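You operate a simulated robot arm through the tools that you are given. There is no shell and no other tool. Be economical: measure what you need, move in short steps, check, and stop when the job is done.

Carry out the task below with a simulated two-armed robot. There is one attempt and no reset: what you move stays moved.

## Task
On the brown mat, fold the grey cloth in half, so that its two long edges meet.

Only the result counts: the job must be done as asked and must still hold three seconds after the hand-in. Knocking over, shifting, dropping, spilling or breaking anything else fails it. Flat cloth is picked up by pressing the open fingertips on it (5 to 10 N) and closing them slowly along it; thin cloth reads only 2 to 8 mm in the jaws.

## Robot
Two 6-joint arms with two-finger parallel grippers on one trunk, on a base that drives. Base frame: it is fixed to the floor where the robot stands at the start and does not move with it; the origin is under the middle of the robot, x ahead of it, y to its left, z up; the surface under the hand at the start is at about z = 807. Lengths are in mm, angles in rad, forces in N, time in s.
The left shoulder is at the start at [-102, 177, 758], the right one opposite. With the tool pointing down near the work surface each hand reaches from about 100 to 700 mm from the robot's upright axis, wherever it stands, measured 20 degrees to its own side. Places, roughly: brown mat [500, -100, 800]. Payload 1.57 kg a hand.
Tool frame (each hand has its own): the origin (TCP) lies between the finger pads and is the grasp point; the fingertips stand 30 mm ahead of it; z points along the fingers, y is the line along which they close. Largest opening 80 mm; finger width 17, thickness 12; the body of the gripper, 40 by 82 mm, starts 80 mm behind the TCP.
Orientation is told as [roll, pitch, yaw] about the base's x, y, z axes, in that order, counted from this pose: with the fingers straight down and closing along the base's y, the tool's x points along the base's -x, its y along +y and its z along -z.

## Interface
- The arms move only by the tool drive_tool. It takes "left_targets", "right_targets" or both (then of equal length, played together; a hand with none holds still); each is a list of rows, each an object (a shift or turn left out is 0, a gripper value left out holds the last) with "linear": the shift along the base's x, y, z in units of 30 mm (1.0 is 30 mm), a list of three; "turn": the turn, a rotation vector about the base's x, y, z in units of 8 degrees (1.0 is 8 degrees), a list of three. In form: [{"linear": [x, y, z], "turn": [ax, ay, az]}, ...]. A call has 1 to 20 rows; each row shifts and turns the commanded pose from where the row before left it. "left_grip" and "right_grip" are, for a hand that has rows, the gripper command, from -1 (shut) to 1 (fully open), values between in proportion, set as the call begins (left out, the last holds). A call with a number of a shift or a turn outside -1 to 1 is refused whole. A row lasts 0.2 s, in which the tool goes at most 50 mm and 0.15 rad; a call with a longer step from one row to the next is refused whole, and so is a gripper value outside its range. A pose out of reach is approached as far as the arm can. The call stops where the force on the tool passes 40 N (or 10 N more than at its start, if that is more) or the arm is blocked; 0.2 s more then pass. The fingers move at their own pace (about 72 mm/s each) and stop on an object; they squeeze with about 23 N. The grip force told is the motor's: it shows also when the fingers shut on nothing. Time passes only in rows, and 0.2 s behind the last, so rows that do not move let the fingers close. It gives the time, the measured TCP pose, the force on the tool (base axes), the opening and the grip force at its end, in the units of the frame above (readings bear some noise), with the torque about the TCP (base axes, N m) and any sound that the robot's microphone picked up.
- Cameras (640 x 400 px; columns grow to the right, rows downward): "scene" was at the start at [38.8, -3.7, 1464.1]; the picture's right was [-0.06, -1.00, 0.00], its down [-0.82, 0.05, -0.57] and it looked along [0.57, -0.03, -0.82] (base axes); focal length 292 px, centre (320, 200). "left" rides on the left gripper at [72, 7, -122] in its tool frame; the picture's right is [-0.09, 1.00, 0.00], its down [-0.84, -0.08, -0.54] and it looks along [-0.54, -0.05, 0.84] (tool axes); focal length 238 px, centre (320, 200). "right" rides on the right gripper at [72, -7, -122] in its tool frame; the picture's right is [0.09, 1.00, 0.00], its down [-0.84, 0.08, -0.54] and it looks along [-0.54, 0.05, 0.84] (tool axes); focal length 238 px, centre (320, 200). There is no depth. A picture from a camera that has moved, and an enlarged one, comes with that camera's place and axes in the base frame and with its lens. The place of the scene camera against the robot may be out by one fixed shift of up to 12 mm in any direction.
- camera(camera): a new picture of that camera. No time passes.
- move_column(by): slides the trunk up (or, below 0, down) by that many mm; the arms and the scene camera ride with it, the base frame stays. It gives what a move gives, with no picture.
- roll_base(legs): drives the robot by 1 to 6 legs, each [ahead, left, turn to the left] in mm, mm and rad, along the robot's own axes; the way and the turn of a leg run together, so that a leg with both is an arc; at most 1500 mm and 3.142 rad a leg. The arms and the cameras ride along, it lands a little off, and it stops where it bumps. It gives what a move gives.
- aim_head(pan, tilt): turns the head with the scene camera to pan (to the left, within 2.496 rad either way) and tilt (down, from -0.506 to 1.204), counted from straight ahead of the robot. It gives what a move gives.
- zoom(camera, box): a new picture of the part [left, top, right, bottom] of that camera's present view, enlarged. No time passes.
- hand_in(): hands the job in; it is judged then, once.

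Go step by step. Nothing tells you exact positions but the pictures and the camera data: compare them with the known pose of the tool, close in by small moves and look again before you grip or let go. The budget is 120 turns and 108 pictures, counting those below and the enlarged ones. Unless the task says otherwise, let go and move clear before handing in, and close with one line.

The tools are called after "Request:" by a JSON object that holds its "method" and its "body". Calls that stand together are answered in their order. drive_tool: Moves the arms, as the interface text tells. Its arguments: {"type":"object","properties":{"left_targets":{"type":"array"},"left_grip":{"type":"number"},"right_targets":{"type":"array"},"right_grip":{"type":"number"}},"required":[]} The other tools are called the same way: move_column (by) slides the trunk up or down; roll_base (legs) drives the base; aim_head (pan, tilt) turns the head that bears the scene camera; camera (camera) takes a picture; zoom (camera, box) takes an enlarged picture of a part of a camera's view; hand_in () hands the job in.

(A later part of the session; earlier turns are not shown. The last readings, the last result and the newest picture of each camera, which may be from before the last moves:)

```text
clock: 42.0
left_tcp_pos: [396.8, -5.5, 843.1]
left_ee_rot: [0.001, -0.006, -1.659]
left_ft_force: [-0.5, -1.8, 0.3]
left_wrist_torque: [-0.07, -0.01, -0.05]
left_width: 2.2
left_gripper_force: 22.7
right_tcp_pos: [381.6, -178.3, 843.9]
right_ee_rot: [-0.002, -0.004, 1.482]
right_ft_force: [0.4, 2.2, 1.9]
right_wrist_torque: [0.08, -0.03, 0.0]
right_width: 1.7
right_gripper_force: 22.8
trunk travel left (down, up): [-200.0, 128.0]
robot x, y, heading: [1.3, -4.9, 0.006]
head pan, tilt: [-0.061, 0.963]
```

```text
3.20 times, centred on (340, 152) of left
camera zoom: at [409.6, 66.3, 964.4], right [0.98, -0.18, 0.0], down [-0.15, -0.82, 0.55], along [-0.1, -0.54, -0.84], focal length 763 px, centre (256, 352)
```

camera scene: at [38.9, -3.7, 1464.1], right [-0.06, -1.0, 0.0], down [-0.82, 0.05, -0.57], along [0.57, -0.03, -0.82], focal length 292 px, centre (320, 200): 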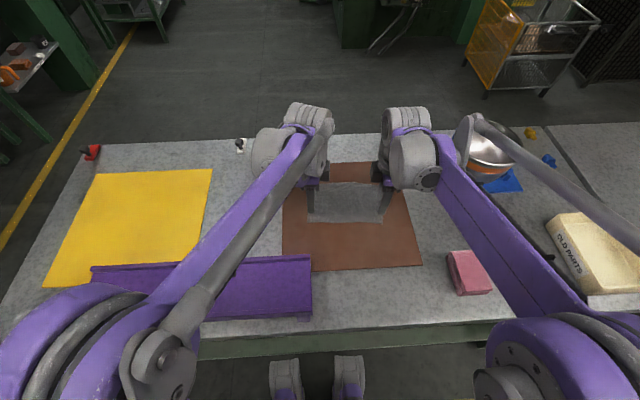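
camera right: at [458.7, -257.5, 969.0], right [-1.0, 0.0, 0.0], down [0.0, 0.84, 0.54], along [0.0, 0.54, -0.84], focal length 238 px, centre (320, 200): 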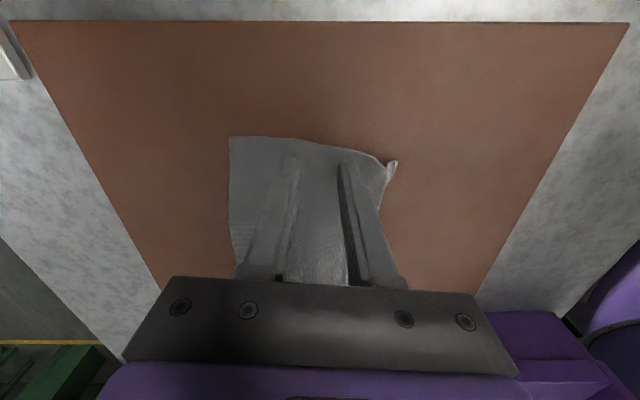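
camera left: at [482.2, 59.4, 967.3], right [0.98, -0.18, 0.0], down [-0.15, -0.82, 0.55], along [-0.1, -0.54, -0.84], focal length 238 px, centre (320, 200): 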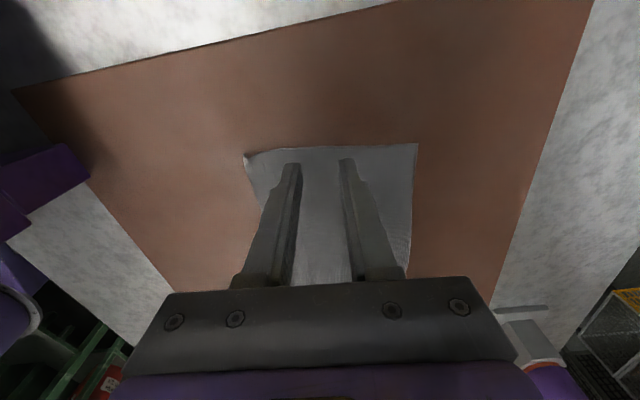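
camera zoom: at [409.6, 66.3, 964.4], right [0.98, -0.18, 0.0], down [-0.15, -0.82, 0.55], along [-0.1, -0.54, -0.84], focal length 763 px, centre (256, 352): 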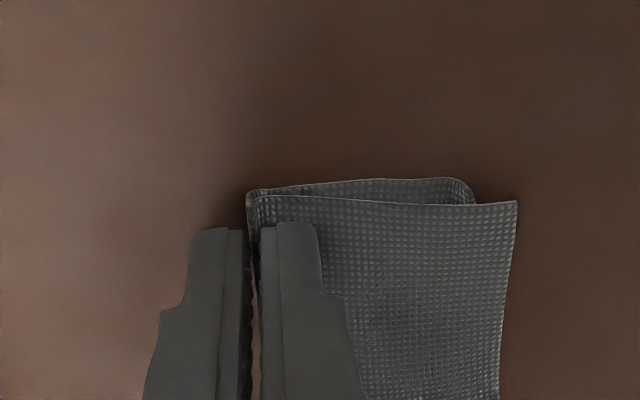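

It is laid folded. I open the fingers and lift clear to inspect.

Request:
{"method": "drive_tool", "body": {"left_targets": [{"linear": [0, 0, -0.05]}, {}, {}, {"linear": [0, 0, 0.3]}, {"linear": [0, 0, 0.6]}, {"linear": [-0.3, 0.5, 0.8]}, {"linear": [-0.4, 0.8, 0.8]}, {"linear": [-0.4, 0.8, 0.8]}, {"linear": [-0.4, 0.8, 0.8]}], "right_targets": [{"linear": [0, 0, -0.05]}, {}, {}, {"linear": [0, 0, 0.3]}, {"linear": [0, 0, 0.6]}, {"linear": [-0.3, -0.5, 0.8]}, {"linear": [-0.4, -0.8, 0.8]}, {"linear": [-0.4, -0.8, 0.8]}, {"linear": [-0.4, -0.8, 0.8]}], "left_grip": -0.6, "right_grip": -0.6}}

Request:
{"method": "zoom", "body": {"camera": "scene", "box": [294, 190, 390, 250]}}

Request:
{"method": "zoom", "body": {"camera": "right", "box": [160, 30, 480, 230]}}

Request:
{"method": "zoom", "body": {"camera": "left", "box": [160, 30, 480, 230]}}

```text
clock: 44.0
left_tcp_pos: [351.1, 83.0, 965.2]
left_ee_rot: [0.0, -0.008, -1.658]
left_ft_force: [-0.5, -0.8, 0.5]
left_wrist_torque: [-0.03, -0.01, 0.0]
left_width: 16.1
left_gripper_force: 0.0
right_tcp_pos: [336.6, -265.3, 965.1]
right_ee_rot: [-0.004, -0.004, 1.483]
right_ft_force: [-0.9, 0.7, -0.3]
right_wrist_torque: [0.01, 0.03, 0.01]
right_width: 16.0
right_gripper_force: 0.0
trunk travel left (down, up): [-200.0, 128.0]
robot x, y, heading: [-0.9, -0.1, 0.002]
head pan, tilt: [-0.061, 0.963]
```

```text
6.67 times, centred on (342, 220) of scene
camera zoom: at [37.9, -3.5, 1464.1], right [-0.06, -1.0, 0.0], down [-0.82, 0.05, -0.57], along [0.57, -0.04, -0.82], focal length 1946 px, centre (173, 67)
```

zoom: 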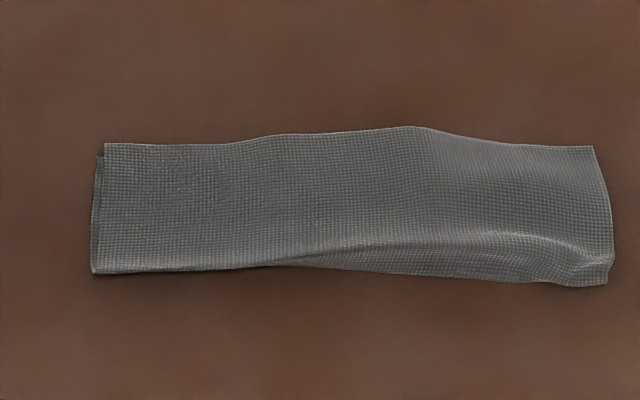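

```text
2.00 times, centred on (320, 130) of right
camera zoom: at [337.2, -337.9, 1088.7], right [-1.0, 0.0, 0.0], down [-0.01, 0.84, 0.54], along [0.0, 0.54, -0.84], focal length 477 px, centre (320, 340)
```

zoom: 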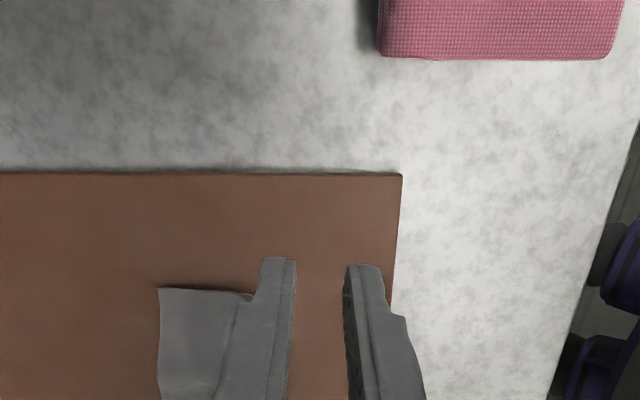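

```text
2.00 times, centred on (320, 130) of left
camera zoom: at [363.2, 153.9, 1086.7], right [0.98, -0.18, 0.0], down [-0.15, -0.82, 0.55], along [-0.1, -0.54, -0.84], focal length 477 px, centre (320, 340)
```

zoom: 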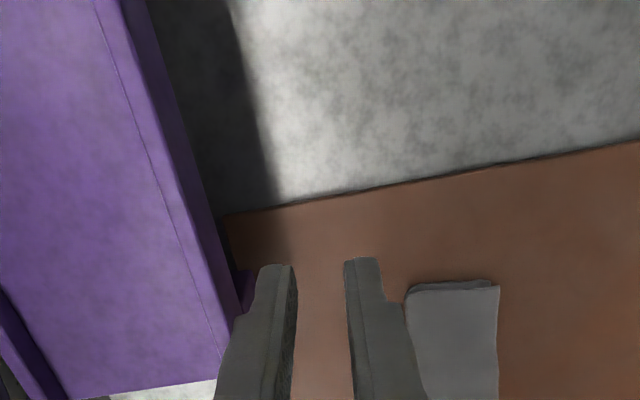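

The left end is folded cleanly, but the right end looks rumpled at the near side. I move the hands a little for a clear view of both ends.

Request:
{"method": "drive_tool", "body": {"left_targets": [{"linear": [-0.3, -0.6, 0]}, {"linear": [-0.3, -0.6, 0]}, {"linear": [-0.3, -0.6, 0]}, {}], "right_targets": [{"linear": [-0.4, 0.6, 0]}, {"linear": [-0.4, 0.6, 0]}, {"linear": [-0.4, 0.6, 0]}, {}]}}

Request:
{"method": "zoom", "body": {"camera": "right", "box": [150, 60, 390, 210]}}

Request:
{"method": "zoom", "body": {"camera": "left", "box": [290, 60, 530, 210]}}

```text
clock: 45.0
left_tcp_pos: [324.8, 27.4, 964.2]
left_ee_rot: [0.001, -0.006, -1.658]
left_ft_force: [-0.6, 0.6, -0.1]
left_wrist_torque: [0.0, 0.01, -0.02]
left_width: 16.0
left_gripper_force: 0.1
right_tcp_pos: [300.6, -210.9, 964.2]
right_ee_rot: [-0.002, -0.004, 1.485]
right_ft_force: [-0.1, -0.9, -0.2]
right_wrist_torque: [0.0, 0.03, 0.01]
right_width: 16.0
right_gripper_force: 0.1
trunk travel left (down, up): [-200.0, 128.0]
robot x, y, heading: [4.0, -0.3, -0.003]
head pan, tilt: [-0.061, 0.963]
```

```text
2.67 times, centred on (270, 135) of right
camera zoom: at [302.1, -283.3, 1088.0], right [-1.0, 0.0, 0.0], down [0.0, 0.84, 0.54], along [0.0, 0.54, -0.84], focal length 636 px, centre (453, 373)
```

zoom: 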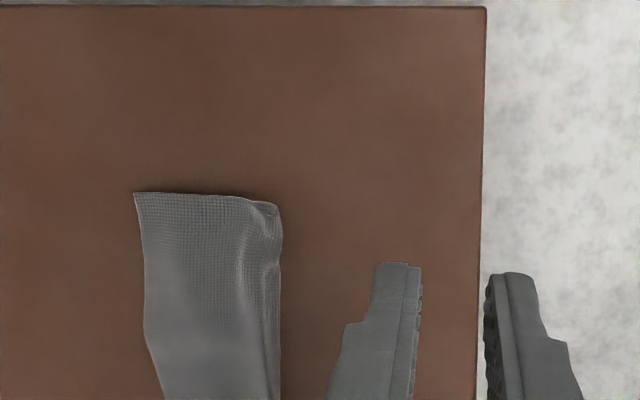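

```text
2.67 times, centred on (410, 135) of left
camera zoom: at [337.0, 99.2, 1085.5], right [0.98, -0.18, 0.0], down [-0.15, -0.82, 0.55], along [-0.1, -0.54, -0.84], focal length 636 px, centre (80, 373)
```

zoom: 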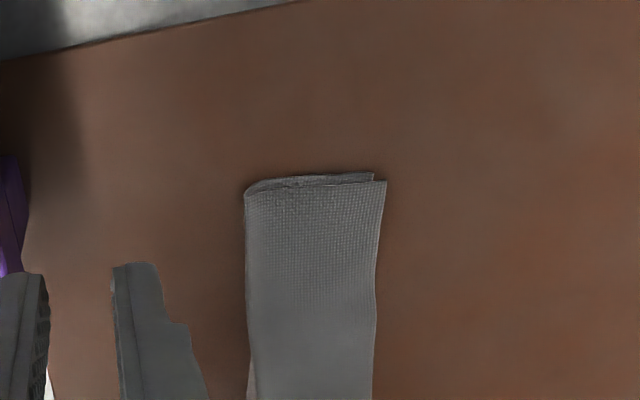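

The left end's edges meet within a few millimetres. On the right I can't see the lower layer, so I tilt the right hand for a low view of that end.

Request:
{"method": "drive_tool", "body": {"right_targets": [{"linear": [0.1, -0.5, -0.3], "turn": [0.8, 0, 0]}, {"linear": [0.1, -0.5, -0.3], "turn": [0.8, 0, 0]}, {"linear": [0.1, -0.5, -0.3], "turn": [0.8, 0, 0]}, {"linear": [0.1, -0.5, -0.3], "turn": [0.8, 0, 0]}, {"linear": [0.1, -0.3, -0.3], "turn": [0.8, 0, 0]}, {}]}}

Request:
{"method": "camera", "body": {"camera": "right"}}

```text
clock: 46.4
left_tcp_pos: [324.9, 28.4, 964.5]
left_ee_rot: [0.0, -0.005, -1.657]
left_ft_force: [-0.4, 0.3, 1.0]
left_wrist_torque: [-0.02, 0.02, -0.01]
left_width: 16.0
left_gripper_force: 0.0
right_tcp_pos: [315.6, -280.2, 918.8]
right_ee_rot: [0.054, -0.56, 1.466]
right_ft_force: [-0.4, 0.0, -0.7]
right_wrist_torque: [0.0, -0.06, 0.01]
right_width: 15.8
right_gripper_force: 0.1
trunk travel left (down, up): [-200.0, 128.0]
robot x, y, heading: [-3.3, -1.3, -0.004]
head pan, tilt: [-0.061, 0.963]
```

```text
41 pictures are left
camera right: at [316.5, -405.8, 986.3], right [-1.0, 0.0, 0.0], down [-0.01, 0.42, 0.91], along [0.0, 0.91, -0.42], focal length 238 px, centre (320, 200)
```

right: 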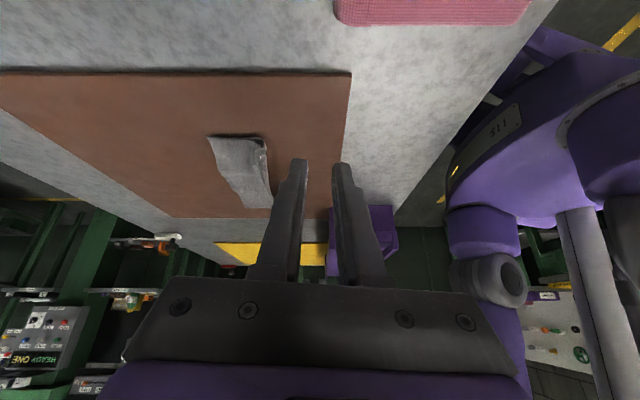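

Request:
{"method": "zoom", "body": {"camera": "right", "box": [192, 120, 288, 180]}}

```text
6.67 times, centred on (240, 150) of right
camera zoom: at [316.5, -405.8, 986.3], right [-1.0, 0.0, 0.0], down [-0.01, 0.42, 0.91], along [0.0, 0.91, -0.42], focal length 1589 px, centre (853, 533)
```

zoom: 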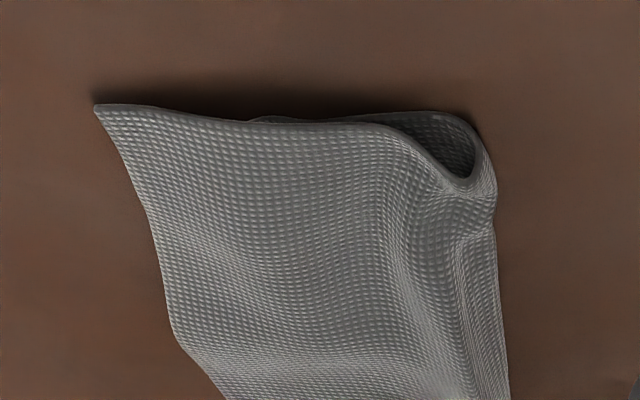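

At the right end the lower layer seems to end about 20 mm short, its corner being tucked in. I'll raise the upper layer's far edge with the left hand near the right end and look underneath.

Request:
{"method": "drive_tool", "body": {"left_targets": [{"linear": [0.53, -0.82, -0.2]}, {"linear": [0.53, -0.82, -0.3]}, {"linear": [0.53, -0.82, -0.4]}, {"linear": [0.53, -0.82, -0.5]}, {"linear": [0.53, -0.82, -0.5]}, {"linear": [0.53, -0.82, -0.5]}, {"linear": [0.53, -0.82, -0.5]}, {"linear": [0, 0, -0.6]}, {"linear": [0, 0, -0.4]}, {}], "left_grip": -0.5}}

Request:
{"method": "zoom", "body": {"camera": "left", "box": [160, 80, 480, 280]}}

Request:
{"method": "zoom", "body": {"camera": "right", "box": [180, 100, 340, 200]}}

```text
clock: 48.6
left_tcp_pos: [436.1, -144.8, 847.5]
left_ee_rot: [0.001, -0.006, -1.658]
left_ft_force: [0.5, 0.3, 0.1]
left_wrist_torque: [0.01, -0.01, -0.01]
left_width: 20.0
left_gripper_force: 0.0
right_tcp_pos: [315.4, -279.7, 920.0]
right_ee_rot: [0.052, -0.559, 1.466]
right_ft_force: [-0.2, -0.9, -0.9]
right_wrist_torque: [0.04, -0.02, 0.0]
right_width: 16.2
right_gripper_force: 0.1
trunk travel left (down, up): [-200.0, 128.0]
robot x, y, heading: [-0.4, 2.4, 0.004]
head pan, tilt: [-0.061, 0.963]
```

```text
2.00 times, centred on (320, 180) of left
camera zoom: at [448.1, -73.3, 968.8], right [0.98, -0.18, 0.0], down [-0.15, -0.82, 0.55], along [-0.1, -0.54, -0.84], focal length 477 px, centre (320, 240)
```

zoom: 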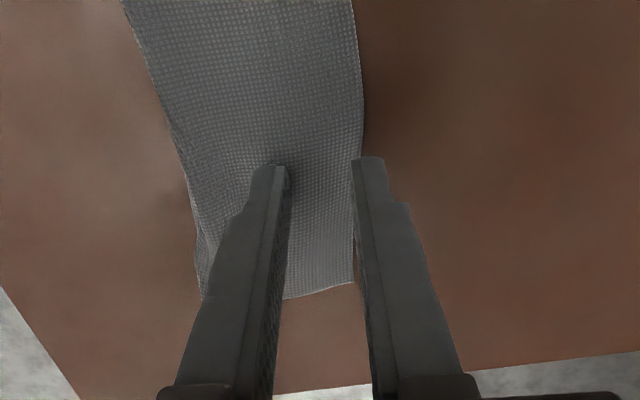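

```text
4.00 times, centred on (260, 150) of right
camera zoom: at [316.8, -405.8, 986.4], right [-1.0, 0.0, 0.0], down [0.0, 0.42, 0.91], along [0.0, 0.91, -0.42], focal length 953 px, centre (560, 400)
```

zoom: 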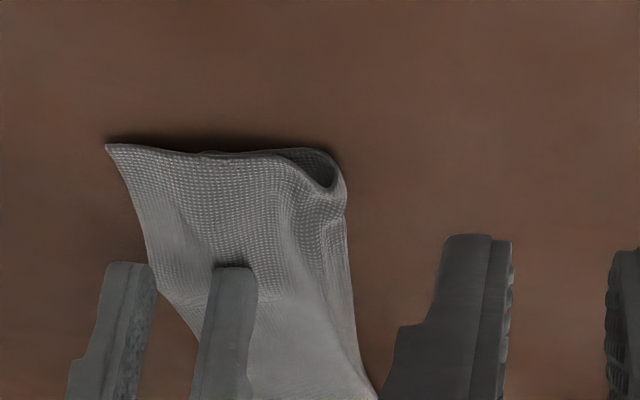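

Request:
{"method": "drive_tool", "body": {"left_targets": [{"linear": [-0.3, 0.02, 0]}, {"linear": [0, 0, -0.17]}, {}, {"linear": [0, 0, -0.05]}, {"linear": [0, 0, -0.03]}, {}]}}

```text
clock: 50.0
left_tcp_pos: [426.4, -142.8, 839.4]
left_ee_rot: [-0.001, -0.005, -1.658]
left_ft_force: [0.6, -0.1, -0.1]
left_wrist_torque: [0.04, -0.02, 0.03]
left_width: 20.1
left_gripper_force: 0.1
right_tcp_pos: [315.2, -279.9, 920.4]
right_ee_rot: [0.053, -0.56, 1.466]
right_ft_force: [-0.5, 0.0, 0.0]
right_wrist_torque: [0.02, -0.01, 0.01]
right_width: 16.0
right_gripper_force: 0.1
trunk travel left (down, up): [-200.0, 128.0]
robot x, y, heading: [0.5, -1.6, 0.002]
head pan, tilt: [-0.061, 0.963]
```

Request:
{"method": "drive_tool", "body": {"left_targets": [{"linear": [0, 0, -0.03]}, {"linear": [0, 0, -0.02]}, {}]}}

```text
clock: 50.8
left_tcp_pos: [426.2, -144.0, 838.6]
left_ee_rot: [0.001, -0.007, -1.66]
left_ft_force: [0.7, -0.6, 6.4]
left_wrist_torque: [-0.01, 0.05, 0.02]
left_width: 19.8
left_gripper_force: 0.0
right_tcp_pos: [315.8, -279.5, 920.0]
right_ee_rot: [0.053, -0.559, 1.466]
right_ft_force: [0.1, -0.8, 0.3]
right_wrist_torque: [0.0, 0.03, -0.02]
right_width: 16.0
right_gripper_force: 0.0
trunk travel left (down, up): [-200.0, 128.0]
robot x, y, heading: [1.6, 0.3, -0.002]
head pan, tilt: [-0.061, 0.963]
```

Contact at 6 N. I close slowly.

Request:
{"method": "drive_tool", "body": {"left_targets": [{}], "left_grip": -0.65}}

Request:
{"method": "drive_tool", "body": {"left_targets": [{}], "left_grip": -0.8}}

Request:
{"method": "drive_tool", "body": {"left_targets": [{}], "left_grip": -0.9}}

Request:
{"method": "drive_tool", "body": {"left_targets": [{}, {}], "left_grip": -1}}

Request:
{"method": "zoom", "body": {"camera": "right", "box": [180, 100, 340, 200]}}

```text
clock: 51.2
left_tcp_pos: [427.8, -142.6, 839.4]
left_ee_rot: [0.001, -0.007, -1.659]
left_ft_force: [1.2, -0.4, 9.7]
left_wrist_torque: [-0.01, 0.03, 0.04]
left_width: 12.5
left_gripper_force: 0.0
right_tcp_pos: [315.8, -280.1, 920.1]
right_ee_rot: [0.053, -0.558, 1.465]
right_ft_force: [-0.4, -0.1, -0.1]
right_wrist_torque: [-0.03, -0.02, 0.01]
right_width: 15.9
right_gripper_force: 0.2
trunk travel left (down, up): [-200.0, 128.0]
robot x, y, heading: [-1.9, -1.4, -0.004]
head pan, tilt: [-0.061, 0.963]
```

```text
clock: 51.6
left_tcp_pos: [427.2, -143.2, 838.1]
left_ee_rot: [0.0, -0.008, -1.659]
left_ft_force: [1.2, -0.5, 10.6]
left_wrist_torque: [0.0, 0.01, 0.05]
left_width: 8.7
left_gripper_force: 0.1
right_tcp_pos: [315.0, -279.1, 920.1]
right_ee_rot: [0.052, -0.556, 1.466]
right_ft_force: [-0.4, -0.6, -0.6]
right_wrist_torque: [-0.04, -0.01, 0.03]
right_width: 15.8
right_gripper_force: 0.2
trunk travel left (down, up): [-200.0, 128.0]
robot x, y, heading: [-1.5, 0.2, 0.002]
head pan, tilt: [-0.061, 0.963]
```

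```text
clock: 52.0
left_tcp_pos: [427.6, -144.2, 838.8]
left_ee_rot: [0.003, -0.008, -1.659]
left_ft_force: [5.4, -1.8, 13.7]
left_wrist_torque: [0.01, -0.1, -0.02]
left_width: 4.8
left_gripper_force: 1.0
right_tcp_pos: [315.3, -280.1, 919.8]
right_ee_rot: [0.05, -0.559, 1.467]
right_ft_force: [-0.3, -1.2, 0.2]
right_wrist_torque: [0.04, 0.01, -0.02]
right_width: 16.1
right_gripper_force: 0.1
trunk travel left (down, up): [-200.0, 128.0]
robot x, y, heading: [0.3, -0.9, -0.002]
head pan, tilt: [-0.061, 0.963]
```

```text
clock: 52.6
left_tcp_pos: [428.5, -143.5, 838.9]
left_ee_rot: [0.001, -0.007, -1.657]
left_ft_force: [9.9, -2.5, 18.6]
left_wrist_torque: [-0.02, -0.25, -0.02]
left_width: 2.2
left_gripper_force: 22.8
right_tcp_pos: [314.3, -278.8, 920.0]
right_ee_rot: [0.054, -0.557, 1.466]
right_ft_force: [-1.0, 0.1, -1.3]
right_wrist_torque: [-0.01, 0.01, -0.01]
right_width: 15.9
right_gripper_force: 0.1
trunk travel left (down, up): [-200.0, 128.0]
robot x, y, heading: [1.1, 4.6, -0.003]
head pan, tilt: [-0.061, 0.963]
```

```text
4.00 times, centred on (260, 150) of right
camera zoom: at [316.8, -405.8, 986.5], right [-1.0, 0.0, 0.0], down [0.0, 0.42, 0.91], along [0.0, 0.91, -0.42], focal length 953 px, centre (560, 400)
```

zoom: 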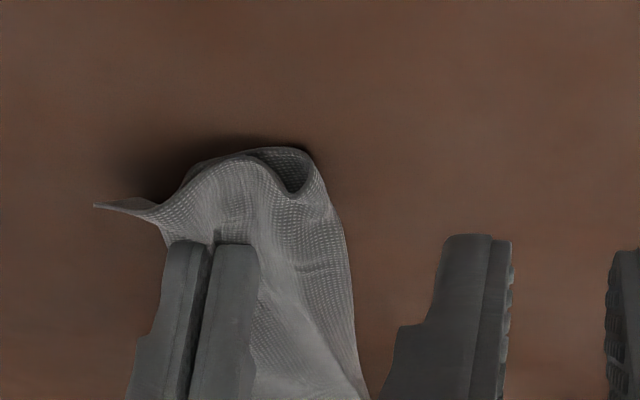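

I hold one layer (2.2 mm). I raise it and look underneath.

Request:
{"method": "drive_tool", "body": {"left_targets": [{"linear": [-0.05, 0, 0.3]}, {"linear": [-0.1, 0, 0.35]}, {"linear": [-0.1, 0, 0.35]}, {"linear": [-0.15, 0, 0.35]}, {"linear": [-0.2, 0, 0.3]}, {}]}}

Request:
{"method": "zoom", "body": {"camera": "right", "box": [180, 100, 340, 200]}}

Request:
{"method": "zoom", "body": {"camera": "left", "box": [160, 80, 480, 280]}}

```text
clock: 54.0
left_tcp_pos: [407.7, -144.6, 887.9]
left_ee_rot: [-0.001, -0.007, -1.658]
left_ft_force: [-0.3, 0.0, -0.1]
left_wrist_torque: [0.02, 0.04, 0.0]
left_width: 2.0
left_gripper_force: 23.1
right_tcp_pos: [314.9, -280.3, 918.9]
right_ee_rot: [0.052, -0.558, 1.464]
right_ft_force: [-0.5, 0.3, -0.1]
right_wrist_torque: [0.01, 0.01, 0.02]
right_width: 15.9
right_gripper_force: 0.0
trunk travel left (down, up): [-200.0, 128.0]
robot x, y, heading: [2.3, 1.7, 0.003]
head pan, tilt: [-0.061, 0.963]
```

```text
4.00 times, centred on (260, 150) of right
camera zoom: at [317.0, -405.9, 986.3], right [-1.0, 0.0, 0.0], down [0.0, 0.42, 0.91], along [0.0, 0.91, -0.42], focal length 953 px, centre (560, 400)
```

zoom: 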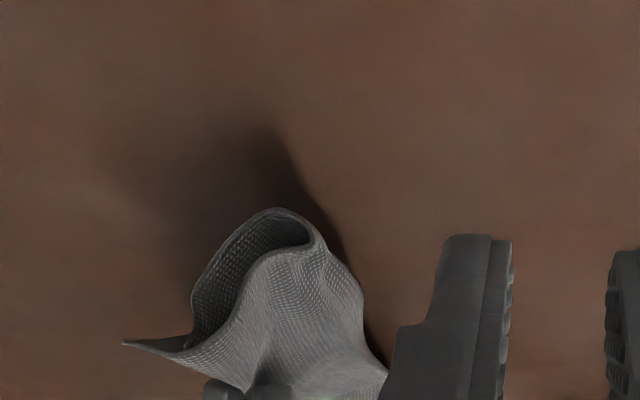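

```text
2.00 times, centred on (320, 180) of left
camera zoom: at [421.2, -72.2, 1009.9], right [0.98, -0.18, 0.0], down [-0.15, -0.82, 0.55], along [-0.1, -0.54, -0.84], focal length 477 px, centre (320, 240)
```

zoom: 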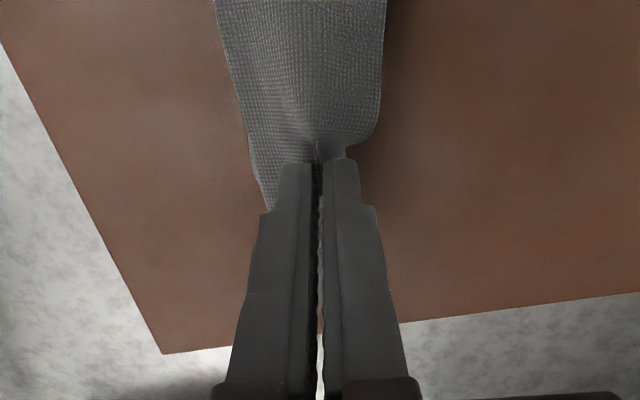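

Request:
{"method": "zoom", "body": {"camera": "scene", "box": [282, 180, 410, 260]}}

Request:
{"method": "zoom", "body": {"camera": "right", "box": [200, 140, 296, 200]}}

```text
5.00 times, centred on (346, 220) of scene
camera zoom: at [39.2, -3.8, 1464.1], right [-0.06, -1.0, 0.0], down [-0.82, 0.05, -0.57], along [0.57, -0.03, -0.82], focal length 1459 px, centre (190, 100)
```

zoom: 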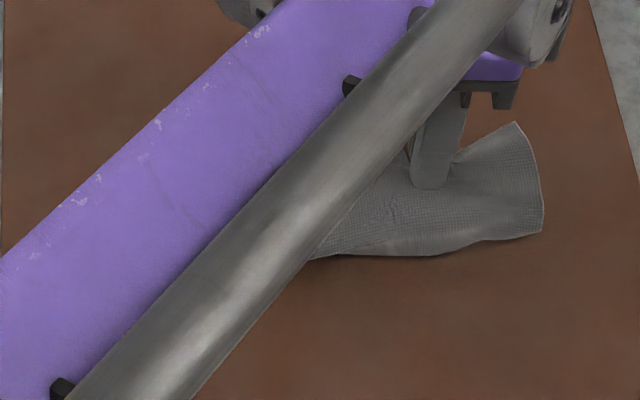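

```text
6.67 times, centred on (248, 170) of right
camera zoom: at [317.0, -405.9, 986.3], right [-1.0, 0.0, 0.0], down [0.0, 0.42, 0.91], along [0.0, 0.91, -0.42], focal length 1589 px, centre (800, 400)
```

zoom: 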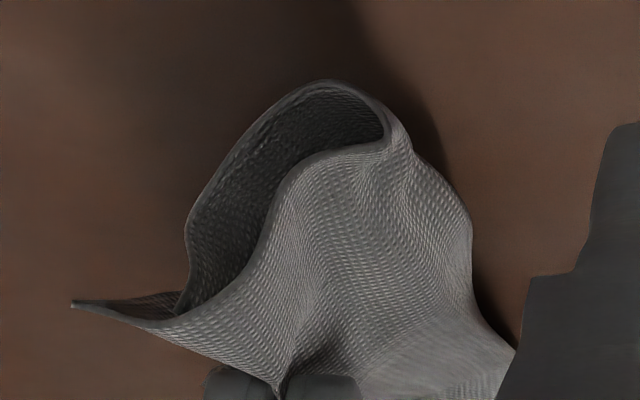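

Seen from the end, the lower layer is nearly the full length of the upper one; it had only been hidden underneath. I put the raised edge back the way it came.

Request:
{"method": "drive_tool", "body": {"left_targets": [{"linear": [0.2, 0, -0.3]}, {"linear": [0.15, 0, -0.35]}, {"linear": [0.12, 0, -0.35]}, {"linear": [0.12, 0, -0.35]}, {"linear": [0.12, 0, -0.2]}, {"linear": [0.06, 0, 0]}, {}]}}

Request:
{"method": "drive_tool", "body": {"left_targets": [{}, {}, {"linear": [0, 0, 0.3]}, {"linear": [0, 0, 0.6]}, {"linear": [0, 0.3, 0.8]}, {"linear": [-0.4, 0.9, 0.8]}, {"linear": [-0.4, 0.9, 0.8]}, {"linear": [-0.4, 0.9, 0.5]}, {"linear": [-0.4, 0.9, 0]}, {"linear": [-0.4, 0.9, 0]}, {"linear": [-0.4, 0.9, 0]}], "left_grip": -0.6}}

Request:
{"method": "zoom", "body": {"camera": "scene", "box": [290, 180, 402, 250]}}

Request:
{"method": "zoom", "body": {"camera": "right", "box": [192, 120, 288, 180]}}

```text
clock: 55.6
left_tcp_pos: [432.7, -144.8, 842.1]
left_ee_rot: [0.0, -0.007, -1.658]
left_ft_force: [-0.1, -0.3, -0.8]
left_wrist_torque: [-0.02, 0.01, -0.01]
left_width: 1.8
left_gripper_force: 23.2
right_tcp_pos: [315.2, -280.3, 919.7]
right_ee_rot: [0.051, -0.559, 1.465]
right_ft_force: [0.0, 0.3, 0.0]
right_wrist_torque: [-0.03, -0.01, -0.01]
right_width: 16.0
right_gripper_force: 0.0
trunk travel left (down, up): [-200.0, 128.0]
robot x, y, heading: [2.5, 2.7, 0.004]
head pan, tilt: [-0.061, 0.963]
```

```text
clock: 58.0
left_tcp_pos: [358.8, 26.7, 955.7]
left_ee_rot: [0.0, -0.007, -1.659]
left_ft_force: [0.3, 0.4, 0.0]
left_wrist_torque: [0.04, -0.04, -0.01]
left_width: 16.3
left_gripper_force: 0.0
right_tcp_pos: [315.4, -278.7, 920.0]
right_ee_rot: [0.053, -0.557, 1.466]
right_ft_force: [-0.5, -0.1, -0.3]
right_wrist_torque: [-0.02, -0.02, 0.01]
right_width: 15.7
right_gripper_force: 0.0
trunk travel left (down, up): [-200.0, 128.0]
robot x, y, heading: [-0.5, -0.5, -0.003]
head pan, tilt: [-0.061, 0.963]
```

```text
5.71 times, centred on (346, 215) of scene
camera zoom: at [38.4, -3.2, 1464.1], right [-0.06, -1.0, 0.0], down [-0.82, 0.05, -0.57], along [0.57, -0.04, -0.82], focal length 1668 px, centre (171, 114)
```

zoom: 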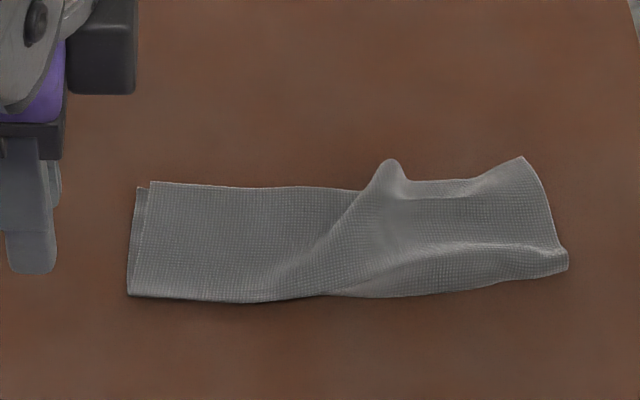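

```text
6.67 times, centred on (240, 150) of right
camera zoom: at [316.4, -405.5, 986.6], right [-1.0, 0.0, 0.0], down [0.0, 0.42, 0.91], along [0.0, 0.91, -0.42], focal length 1589 px, centre (853, 533)
```

zoom: 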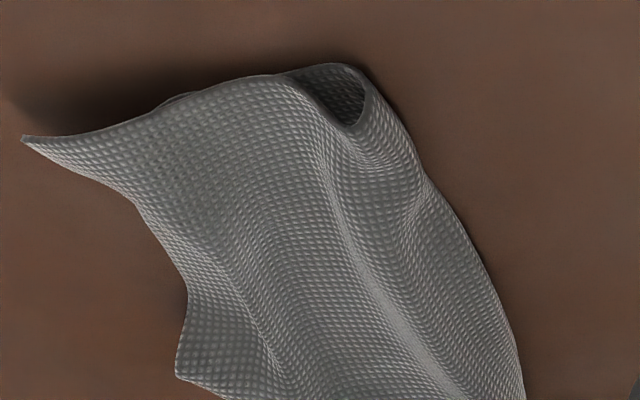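

Putting it back rumpled the right end. I'll take the upper layer's far edge in both hands, lift the cloth so it hangs open, lay it flat and repeat the midline fold that worked well. First I go above that edge.

Request:
{"method": "drive_tool", "body": {"left_targets": [{"linear": [0.527, -0.36, -0.4]}, {"linear": [0.527, -0.36, -0.4]}, {"linear": [0.527, -0.36, -0.5]}, {"linear": [0.527, -0.36, -0.6]}, {"linear": [0.527, -0.36, -0.6]}, {"linear": [0, 0, -0.5]}, {}], "right_targets": [{"linear": [0.0, 0.0, 0.5], "turn": [-0.8, 0, 0]}, {"linear": [0.787, 0.647, 0.2], "turn": [-0.8, 0, 0]}, {"linear": [0.787, 0.647, -0.2], "turn": [-0.8, 0, 0]}, {"linear": [0.787, 0.647, -0.6], "turn": [-0.8, 0, 0]}, {"linear": [0.787, 0.647, -0.6], "turn": [-0.8, 0, 0]}, {"linear": [0.787, 0.647, -0.6]}, {}], "left_grip": -0.5, "right_grip": -0.5}}

Request:
{"method": "zoom", "body": {"camera": "right", "box": [160, 80, 480, 280]}}

Request:
{"method": "zoom", "body": {"camera": "left", "box": [160, 80, 480, 280]}}

```text
clock: 59.6
left_tcp_pos: [438.7, -27.1, 865.9]
left_ee_rot: [0.0, -0.009, -1.658]
left_ft_force: [0.1, 0.0, 0.2]
left_wrist_torque: [0.0, -0.01, 0.03]
left_width: 19.9
left_gripper_force: 0.0
right_tcp_pos: [432.5, -183.4, 879.7]
right_ee_rot: [-0.004, -0.002, 1.482]
right_ft_force: [-0.1, 1.0, 0.8]
right_wrist_torque: [-0.01, 0.0, 0.02]
right_width: 20.1
right_gripper_force: 0.0
trunk travel left (down, up): [-200.0, 128.0]
robot x, y, heading: [3.3, -0.9, -0.001]
head pan, tilt: [-0.061, 0.963]
```

```text
2.00 times, centred on (320, 180) of right
camera zoom: at [434.5, -254.8, 1003.9], right [-1.0, 0.0, 0.0], down [0.0, 0.84, 0.54], along [0.0, 0.54, -0.84], focal length 477 px, centre (320, 240)
```

zoom: 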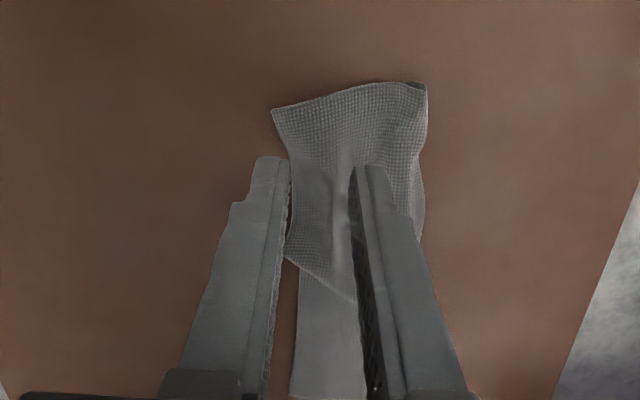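

```text
2.00 times, centred on (320, 180) of left
camera zoom: at [451.5, 43.8, 986.5], right [0.98, -0.18, 0.0], down [-0.15, -0.82, 0.55], along [-0.1, -0.54, -0.84], focal length 477 px, centre (320, 240)
```

zoom: 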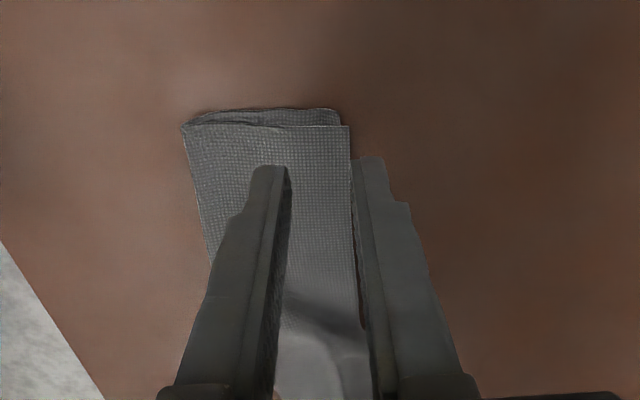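

Left edge lies at x ≈ 451, right at about 448–453. I shift slightly and descend to contact.

Request:
{"method": "drive_tool", "body": {"left_targets": [{"linear": [-0.17, -0.2, -0.3]}, {"linear": [0, 0, -0.4]}, {"linear": [0, 0, -0.1]}, {}, {"linear": [0, 0, -0.06]}, {"linear": [0, 0, -0.05]}, {}], "right_targets": [{"linear": [-0.07, 0, -0.4]}, {"linear": [0, 0, -0.45]}, {"linear": [0, 0, -0.4]}, {}, {"linear": [0, 0, -0.07]}, {"linear": [0, 0, -0.05]}, {}]}}

```text
clock: 61.2
left_tcp_pos: [434.0, -33.1, 838.5]
left_ee_rot: [0.001, -0.007, -1.661]
left_ft_force: [4.2, -1.1, 17.9]
left_wrist_torque: [0.05, -0.17, 0.01]
left_width: 20.0
left_gripper_force: 0.1
right_tcp_pos: [430.2, -183.1, 839.8]
right_ee_rot: [-0.005, -0.003, 1.482]
right_ft_force: [-0.6, 0.8, 1.9]
right_wrist_torque: [0.03, -0.03, 0.02]
right_width: 19.9
right_gripper_force: 0.1
trunk travel left (down, up): [-200.0, 128.0]
robot x, y, heading: [-0.3, -1.4, 0.0]
head pan, tilt: [-0.061, 0.963]
```

Request:
{"method": "drive_tool", "body": {"left_targets": [{"linear": [0, 0, 0.03]}, {}], "right_targets": [{"linear": [0, 0, -0.03]}, {}]}}

Request:
{"method": "drive_tool", "body": {"left_targets": [{}], "right_targets": [{}], "left_grip": -0.65, "right_grip": -0.65}}

Request:
{"method": "drive_tool", "body": {"left_targets": [{}], "right_targets": [{}], "left_grip": -0.8, "right_grip": -0.8}}

Request:
{"method": "drive_tool", "body": {"left_targets": [{}], "right_targets": [{}], "left_grip": -0.9, "right_grip": -0.9}}

Request:
{"method": "drive_tool", "body": {"left_targets": [{}, {}], "right_targets": [{}, {}], "left_grip": -1, "right_grip": -1}}

```text
clock: 61.8
left_tcp_pos: [433.1, -32.6, 837.9]
left_ee_rot: [0.0, -0.007, -1.659]
left_ft_force: [3.4, -1.2, 6.8]
left_wrist_torque: [0.01, -0.15, 0.01]
left_width: 20.0
left_gripper_force: 0.0
right_tcp_pos: [431.8, -183.1, 838.2]
right_ee_rot: [-0.003, -0.003, 1.482]
right_ft_force: [0.7, 1.3, 12.5]
right_wrist_torque: [-0.04, 0.07, 0.01]
right_width: 19.7
right_gripper_force: 0.1
trunk travel left (down, up): [-200.0, 128.0]
robot x, y, heading: [-1.1, -0.4, -0.001]
head pan, tilt: [-0.061, 0.963]
```

```text
clock: 62.2
left_tcp_pos: [432.9, -31.8, 840.1]
left_ee_rot: [-0.001, -0.008, -1.657]
left_ft_force: [-1.8, -0.1, 4.6]
left_wrist_torque: [0.03, 0.0, -0.01]
left_width: 12.4
left_gripper_force: 0.1
right_tcp_pos: [430.4, -183.1, 838.7]
right_ee_rot: [-0.004, -0.002, 1.482]
right_ft_force: [1.7, 0.1, 15.2]
right_wrist_torque: [-0.06, -0.04, 0.0]
right_width: 14.1
right_gripper_force: 0.1
trunk travel left (down, up): [-200.0, 128.0]
robot x, y, heading: [2.5, -2.1, 0.001]
head pan, tilt: [-0.061, 0.963]
```

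```text
clock: 62.6
left_tcp_pos: [433.9, -33.6, 839.2]
left_ee_rot: [0.002, -0.006, -1.66]
left_ft_force: [-0.1, -0.4, 3.5]
left_wrist_torque: [-0.01, 0.01, 0.0]
left_width: 8.4
left_gripper_force: 0.2
right_tcp_pos: [430.8, -183.0, 839.7]
right_ee_rot: [-0.003, -0.004, 1.481]
right_ft_force: [1.5, -0.1, 18.0]
right_wrist_torque: [-0.03, -0.04, 0.04]
right_width: 4.9
right_gripper_force: 0.0
trunk travel left (down, up): [-200.0, 128.0]
robot x, y, heading: [0.6, -0.4, -0.002]
head pan, tilt: [-0.061, 0.963]
```

```text
clock: 63.0
left_tcp_pos: [432.9, -34.3, 838.2]
left_ee_rot: [-0.001, -0.007, -1.66]
left_ft_force: [1.3, 0.3, 2.5]
left_wrist_torque: [0.01, -0.01, 0.04]
left_width: 4.2
left_gripper_force: 0.3
right_tcp_pos: [430.4, -183.7, 839.4]
right_ee_rot: [-0.002, -0.002, 1.482]
right_ft_force: [2.0, 0.1, 20.1]
right_wrist_torque: [-0.06, -0.09, 0.02]
right_width: 4.4
right_gripper_force: 0.3
trunk travel left (down, up): [-200.0, 128.0]
robot x, y, heading: [-1.6, -2.7, 0.001]
head pan, tilt: [-0.061, 0.963]
```

```text
clock: 63.6
left_tcp_pos: [432.4, -33.5, 839.1]
left_ee_rot: [0.001, -0.007, -1.659]
left_ft_force: [1.0, 0.2, 2.2]
left_wrist_torque: [0.02, -0.03, 0.0]
left_width: 2.4
left_gripper_force: 22.9
right_tcp_pos: [430.3, -182.7, 838.8]
right_ee_rot: [-0.003, -0.003, 1.481]
right_ft_force: [-1.7, -1.1, 20.5]
right_wrist_torque: [-0.1, 0.01, -0.02]
right_width: 2.0
right_gripper_force: 22.8
trunk travel left (down, up): [-200.0, 128.0]
robot x, y, heading: [0.4, -0.7, 0.002]
head pan, tilt: [-0.061, 0.963]
```

Both hold. I lift well up and check that the lower layer hangs free.

Request:
{"method": "drive_tool", "body": {"left_targets": [{"linear": [0, 0, 0.4]}, {"linear": [-0.1, 0, 0.6]}, {"linear": [-0.1, 0, 0.7]}, {"linear": [-0.2, 0, 0.7]}, {"linear": [-0.2, 0, 0.7]}, {"linear": [-0.3, 0, 0.7]}, {"linear": [-0.3, 0, 0.7]}, {"linear": [-0.3, 0, 0.4]}, {}, {}], "right_targets": [{"linear": [0, 0, 0.4]}, {"linear": [-0.1, 0, 0.6]}, {"linear": [-0.1, 0, 0.7]}, {"linear": [-0.2, 0, 0.7]}, {"linear": [-0.2, 0, 0.7]}, {"linear": [-0.3, 0, 0.7]}, {"linear": [-0.3, 0, 0.7]}, {"linear": [-0.3, 0, 0.4]}, {}, {}]}}

Request:
{"method": "zoom", "body": {"camera": "scene", "box": [270, 150, 430, 250]}}

Request:
{"method": "zoom", "body": {"camera": "right", "box": [240, 100, 400, 200]}}

```text
clock: 65.8
left_tcp_pos: [389.9, -32.9, 985.7]
left_ee_rot: [0.002, -0.007, -1.66]
left_ft_force: [0.2, 0.6, -0.2]
left_wrist_torque: [0.0, 0.01, 0.02]
left_width: 2.4
left_gripper_force: 23.0
right_tcp_pos: [387.0, -182.0, 985.8]
right_ee_rot: [-0.003, -0.003, 1.482]
right_ft_force: [0.4, -0.1, 0.2]
right_wrist_torque: [0.0, 0.0, 0.01]
right_width: 1.9
right_gripper_force: 23.0
trunk travel left (down, up): [-200.0, 128.0]
robot x, y, heading: [-1.8, 2.2, 0.002]
head pan, tilt: [-0.061, 0.963]
```

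```text
4.00 times, centred on (350, 200) of scene
camera zoom: at [38.8, -3.7, 1464.1], right [-0.06, -1.0, 0.0], down [-0.82, 0.05, -0.57], along [0.57, -0.03, -0.82], focal length 1167 px, centre (200, 200)
```

zoom: 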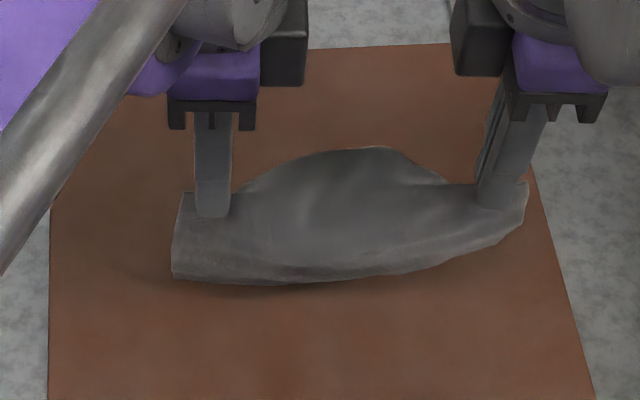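

```text
4.00 times, centred on (320, 150) of right
camera zoom: at [387.2, -255.3, 1108.7], right [-1.0, 0.0, 0.0], down [0.0, 0.84, 0.54], along [0.0, 0.54, -0.84], focal length 953 px, centre (320, 400)
```

zoom: 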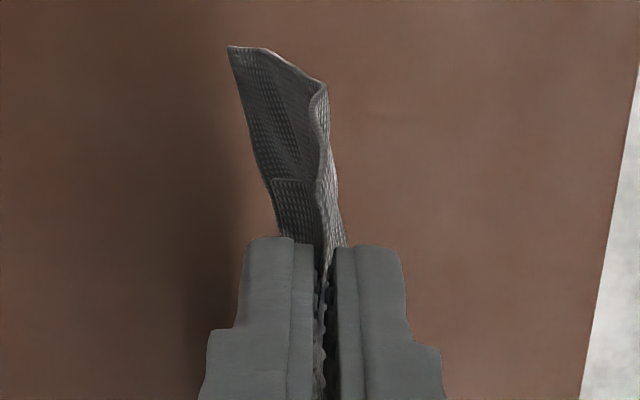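

Both edges were caught together at both ends, so the cloth hangs folded with its fold at the bottom and its two long edges in the grippers. That works well: I lay it down with the fold trailing, stretching slightly and moving away from the robot.

Request:
{"method": "drive_tool", "body": {"left_targets": [{"linear": [0, 0.05, -0.8]}, {"linear": [0, 0.05, -0.8]}, {"linear": [0, 0, -0.7]}, {}, {"linear": [0.27, 0, -0.2]}, {"linear": [0.33, 0, -0.27]}, {"linear": [0.4, 0, -0.33]}, {"linear": [0.4, 0, -0.4]}, {"linear": [0.4, 0, -0.4]}, {"linear": [0.33, 0, -0.45]}, {"linear": [0.3, 0, -0.35]}, {"linear": [0.2, 0, 0]}, {}], "right_targets": [{"linear": [0, -0.05, -0.8]}, {"linear": [0, -0.05, -0.8]}, {"linear": [0, 0, -0.7]}, {}, {"linear": [0.27, 0, -0.2]}, {"linear": [0.33, 0, -0.27]}, {"linear": [0.4, 0, -0.33]}, {"linear": [0.4, 0, -0.4]}, {"linear": [0.4, 0, -0.4]}, {"linear": [0.33, 0, -0.45]}, {"linear": [0.3, 0, -0.35]}, {"linear": [0.2, 0, 0]}, {}]}}

Request:
{"method": "zoom", "body": {"camera": "scene", "box": [270, 150, 430, 250]}}

Request:
{"method": "zoom", "body": {"camera": "right", "box": [200, 80, 440, 230]}}

Request:
{"method": "zoom", "body": {"camera": "left", "box": [200, 80, 440, 230]}}

```text
clock: 68.6
left_tcp_pos: [469.1, -29.3, 844.5]
left_ee_rot: [-0.002, -0.006, -1.659]
left_ft_force: [-0.2, 0.5, -1.0]
left_wrist_torque: [0.03, -0.01, 0.02]
left_width: 2.4
left_gripper_force: 23.3
right_tcp_pos: [464.7, -185.9, 845.2]
right_ee_rot: [-0.001, -0.004, 1.482]
right_ft_force: [0.0, -0.7, 0.2]
right_wrist_torque: [0.05, -0.02, -0.03]
right_width: 2.0
right_gripper_force: 22.8
trunk travel left (down, up): [-200.0, 128.0]
robot x, y, heading: [0.9, 0.1, 0.001]
head pan, tilt: [-0.061, 0.963]
```

```text
4.00 times, centred on (350, 200) of scene
camera zoom: at [38.9, -3.7, 1464.1], right [-0.06, -1.0, 0.0], down [-0.82, 0.05, -0.57], along [0.57, -0.03, -0.82], focal length 1167 px, centre (200, 200)
```

zoom: 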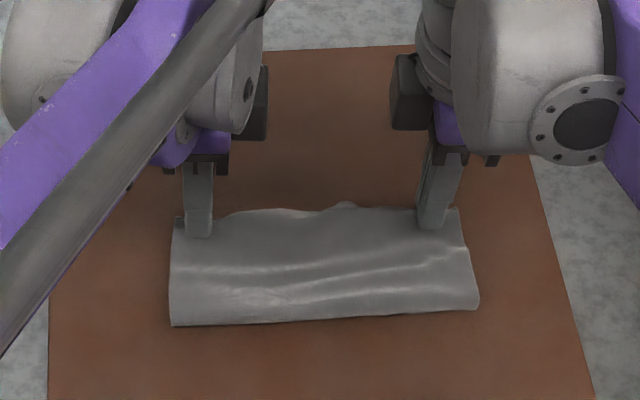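

```text
2.67 times, centred on (320, 155) of right
camera zoom: at [466.8, -257.9, 968.1], right [-1.0, 0.0, 0.0], down [0.0, 0.84, 0.54], along [0.0, 0.54, -0.84], focal length 636 px, centre (320, 320)
```

zoom: 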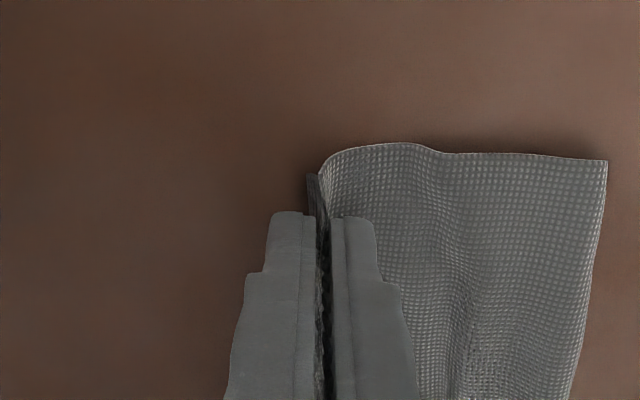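

```text
2.67 times, centred on (320, 155) of left
camera zoom: at [480.6, 41.4, 966.2], right [0.98, -0.18, 0.0], down [-0.15, -0.82, 0.55], along [-0.1, -0.54, -0.84], focal length 636 px, centre (320, 320)
```

zoom: 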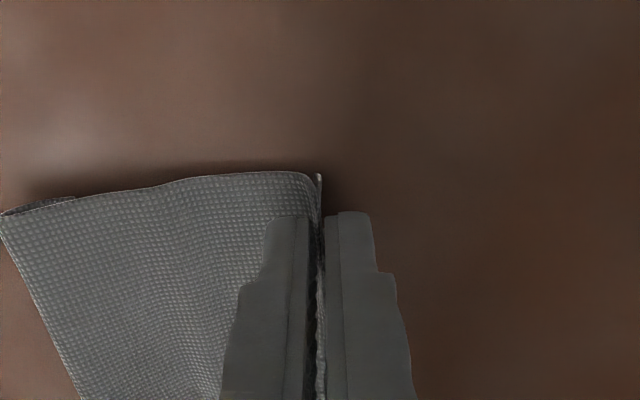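

The lower half isn't gripped; it only crumpled under as I lowered too early. I lift again so the cloth hangs fully open, then lay it out with a longer sweep and drag it straight.

Request:
{"method": "drive_tool", "body": {"left_targets": [{"linear": [0, 0, 0.7]}, {"linear": [-0.3, 0, 0.8]}, {"linear": [-0.6, 0, 0.8]}, {"linear": [-0.7, 0, 0.8]}, {"linear": [-0.8, 0, 0.8]}, {"linear": [-0.8, 0, 0.7]}, {"linear": [-0.8, 0, 0.1]}, {}, {}, {}, {}, {}], "right_targets": [{"linear": [0, 0, 0.7]}, {"linear": [-0.3, 0, 0.8]}, {"linear": [-0.6, 0, 0.8]}, {"linear": [-0.7, 0, 0.8]}, {"linear": [-0.8, 0, 0.8]}, {"linear": [-0.8, 0, 0.7]}, {"linear": [-0.8, 0, 0.1]}, {}, {}, {}, {}, {}]}}

Request:
{"method": "zoom", "body": {"camera": "scene", "box": [270, 170, 430, 270]}}

```text
clock: 71.2
left_tcp_pos: [347.8, -29.3, 986.3]
left_ee_rot: [0.001, -0.006, -1.66]
left_ft_force: [-0.6, 0.2, -0.5]
left_wrist_torque: [-0.04, 0.01, 0.01]
left_width: 2.3
left_gripper_force: 23.3
right_tcp_pos: [345.2, -185.3, 984.9]
right_ee_rot: [-0.001, -0.003, 1.482]
right_ft_force: [0.0, 0.3, -0.5]
right_wrist_torque: [0.02, -0.05, -0.01]
right_width: 1.9
right_gripper_force: 23.0
trunk travel left (down, up): [-200.0, 128.0]
robot x, y, heading: [1.1, -0.8, -0.0]
head pan, tilt: [-0.061, 0.963]
```

```text
4.00 times, centred on (350, 220) of scene
camera zoom: at [39.0, -3.7, 1464.1], right [-0.06, -1.0, 0.0], down [-0.82, 0.05, -0.57], along [0.57, -0.03, -0.82], focal length 1167 px, centre (200, 120)
```

zoom: 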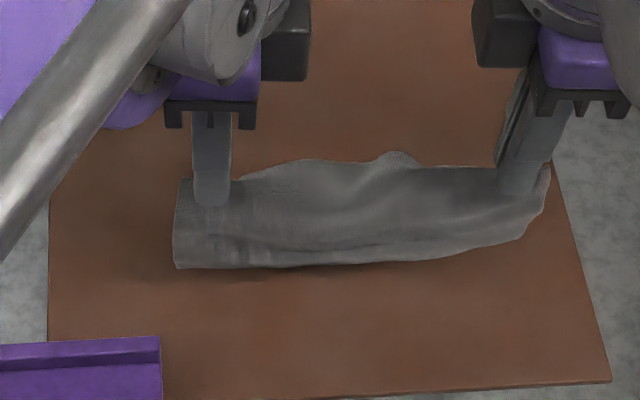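

Request:
{"method": "zoom", "body": {"camera": "left", "box": [220, 60, 420, 185]}}

Request:
{"method": "zoom", "body": {"camera": "right", "box": [220, 60, 420, 185]}}

```text
3.20 times, centred on (320, 122) of left
camera zoom: at [360.6, 41.9, 1107.0], right [0.98, -0.18, 0.0], down [-0.15, -0.82, 0.55], along [-0.1, -0.54, -0.84], focal length 763 px, centre (320, 448)
```

zoom: 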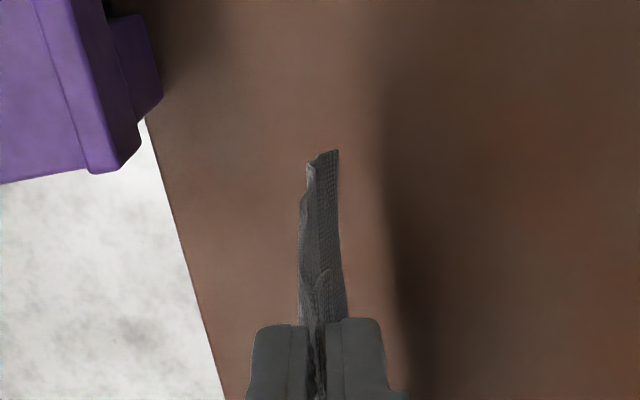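

```text
3.20 times, centred on (320, 122) of right
camera zoom: at [346.6, -257.6, 1108.3], right [-1.0, 0.0, 0.0], down [0.0, 0.84, 0.54], along [0.0, 0.54, -0.84], focal length 763 px, centre (320, 448)
```

zoom: 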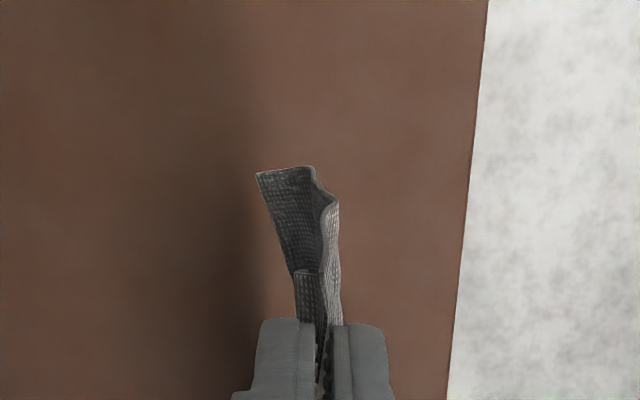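

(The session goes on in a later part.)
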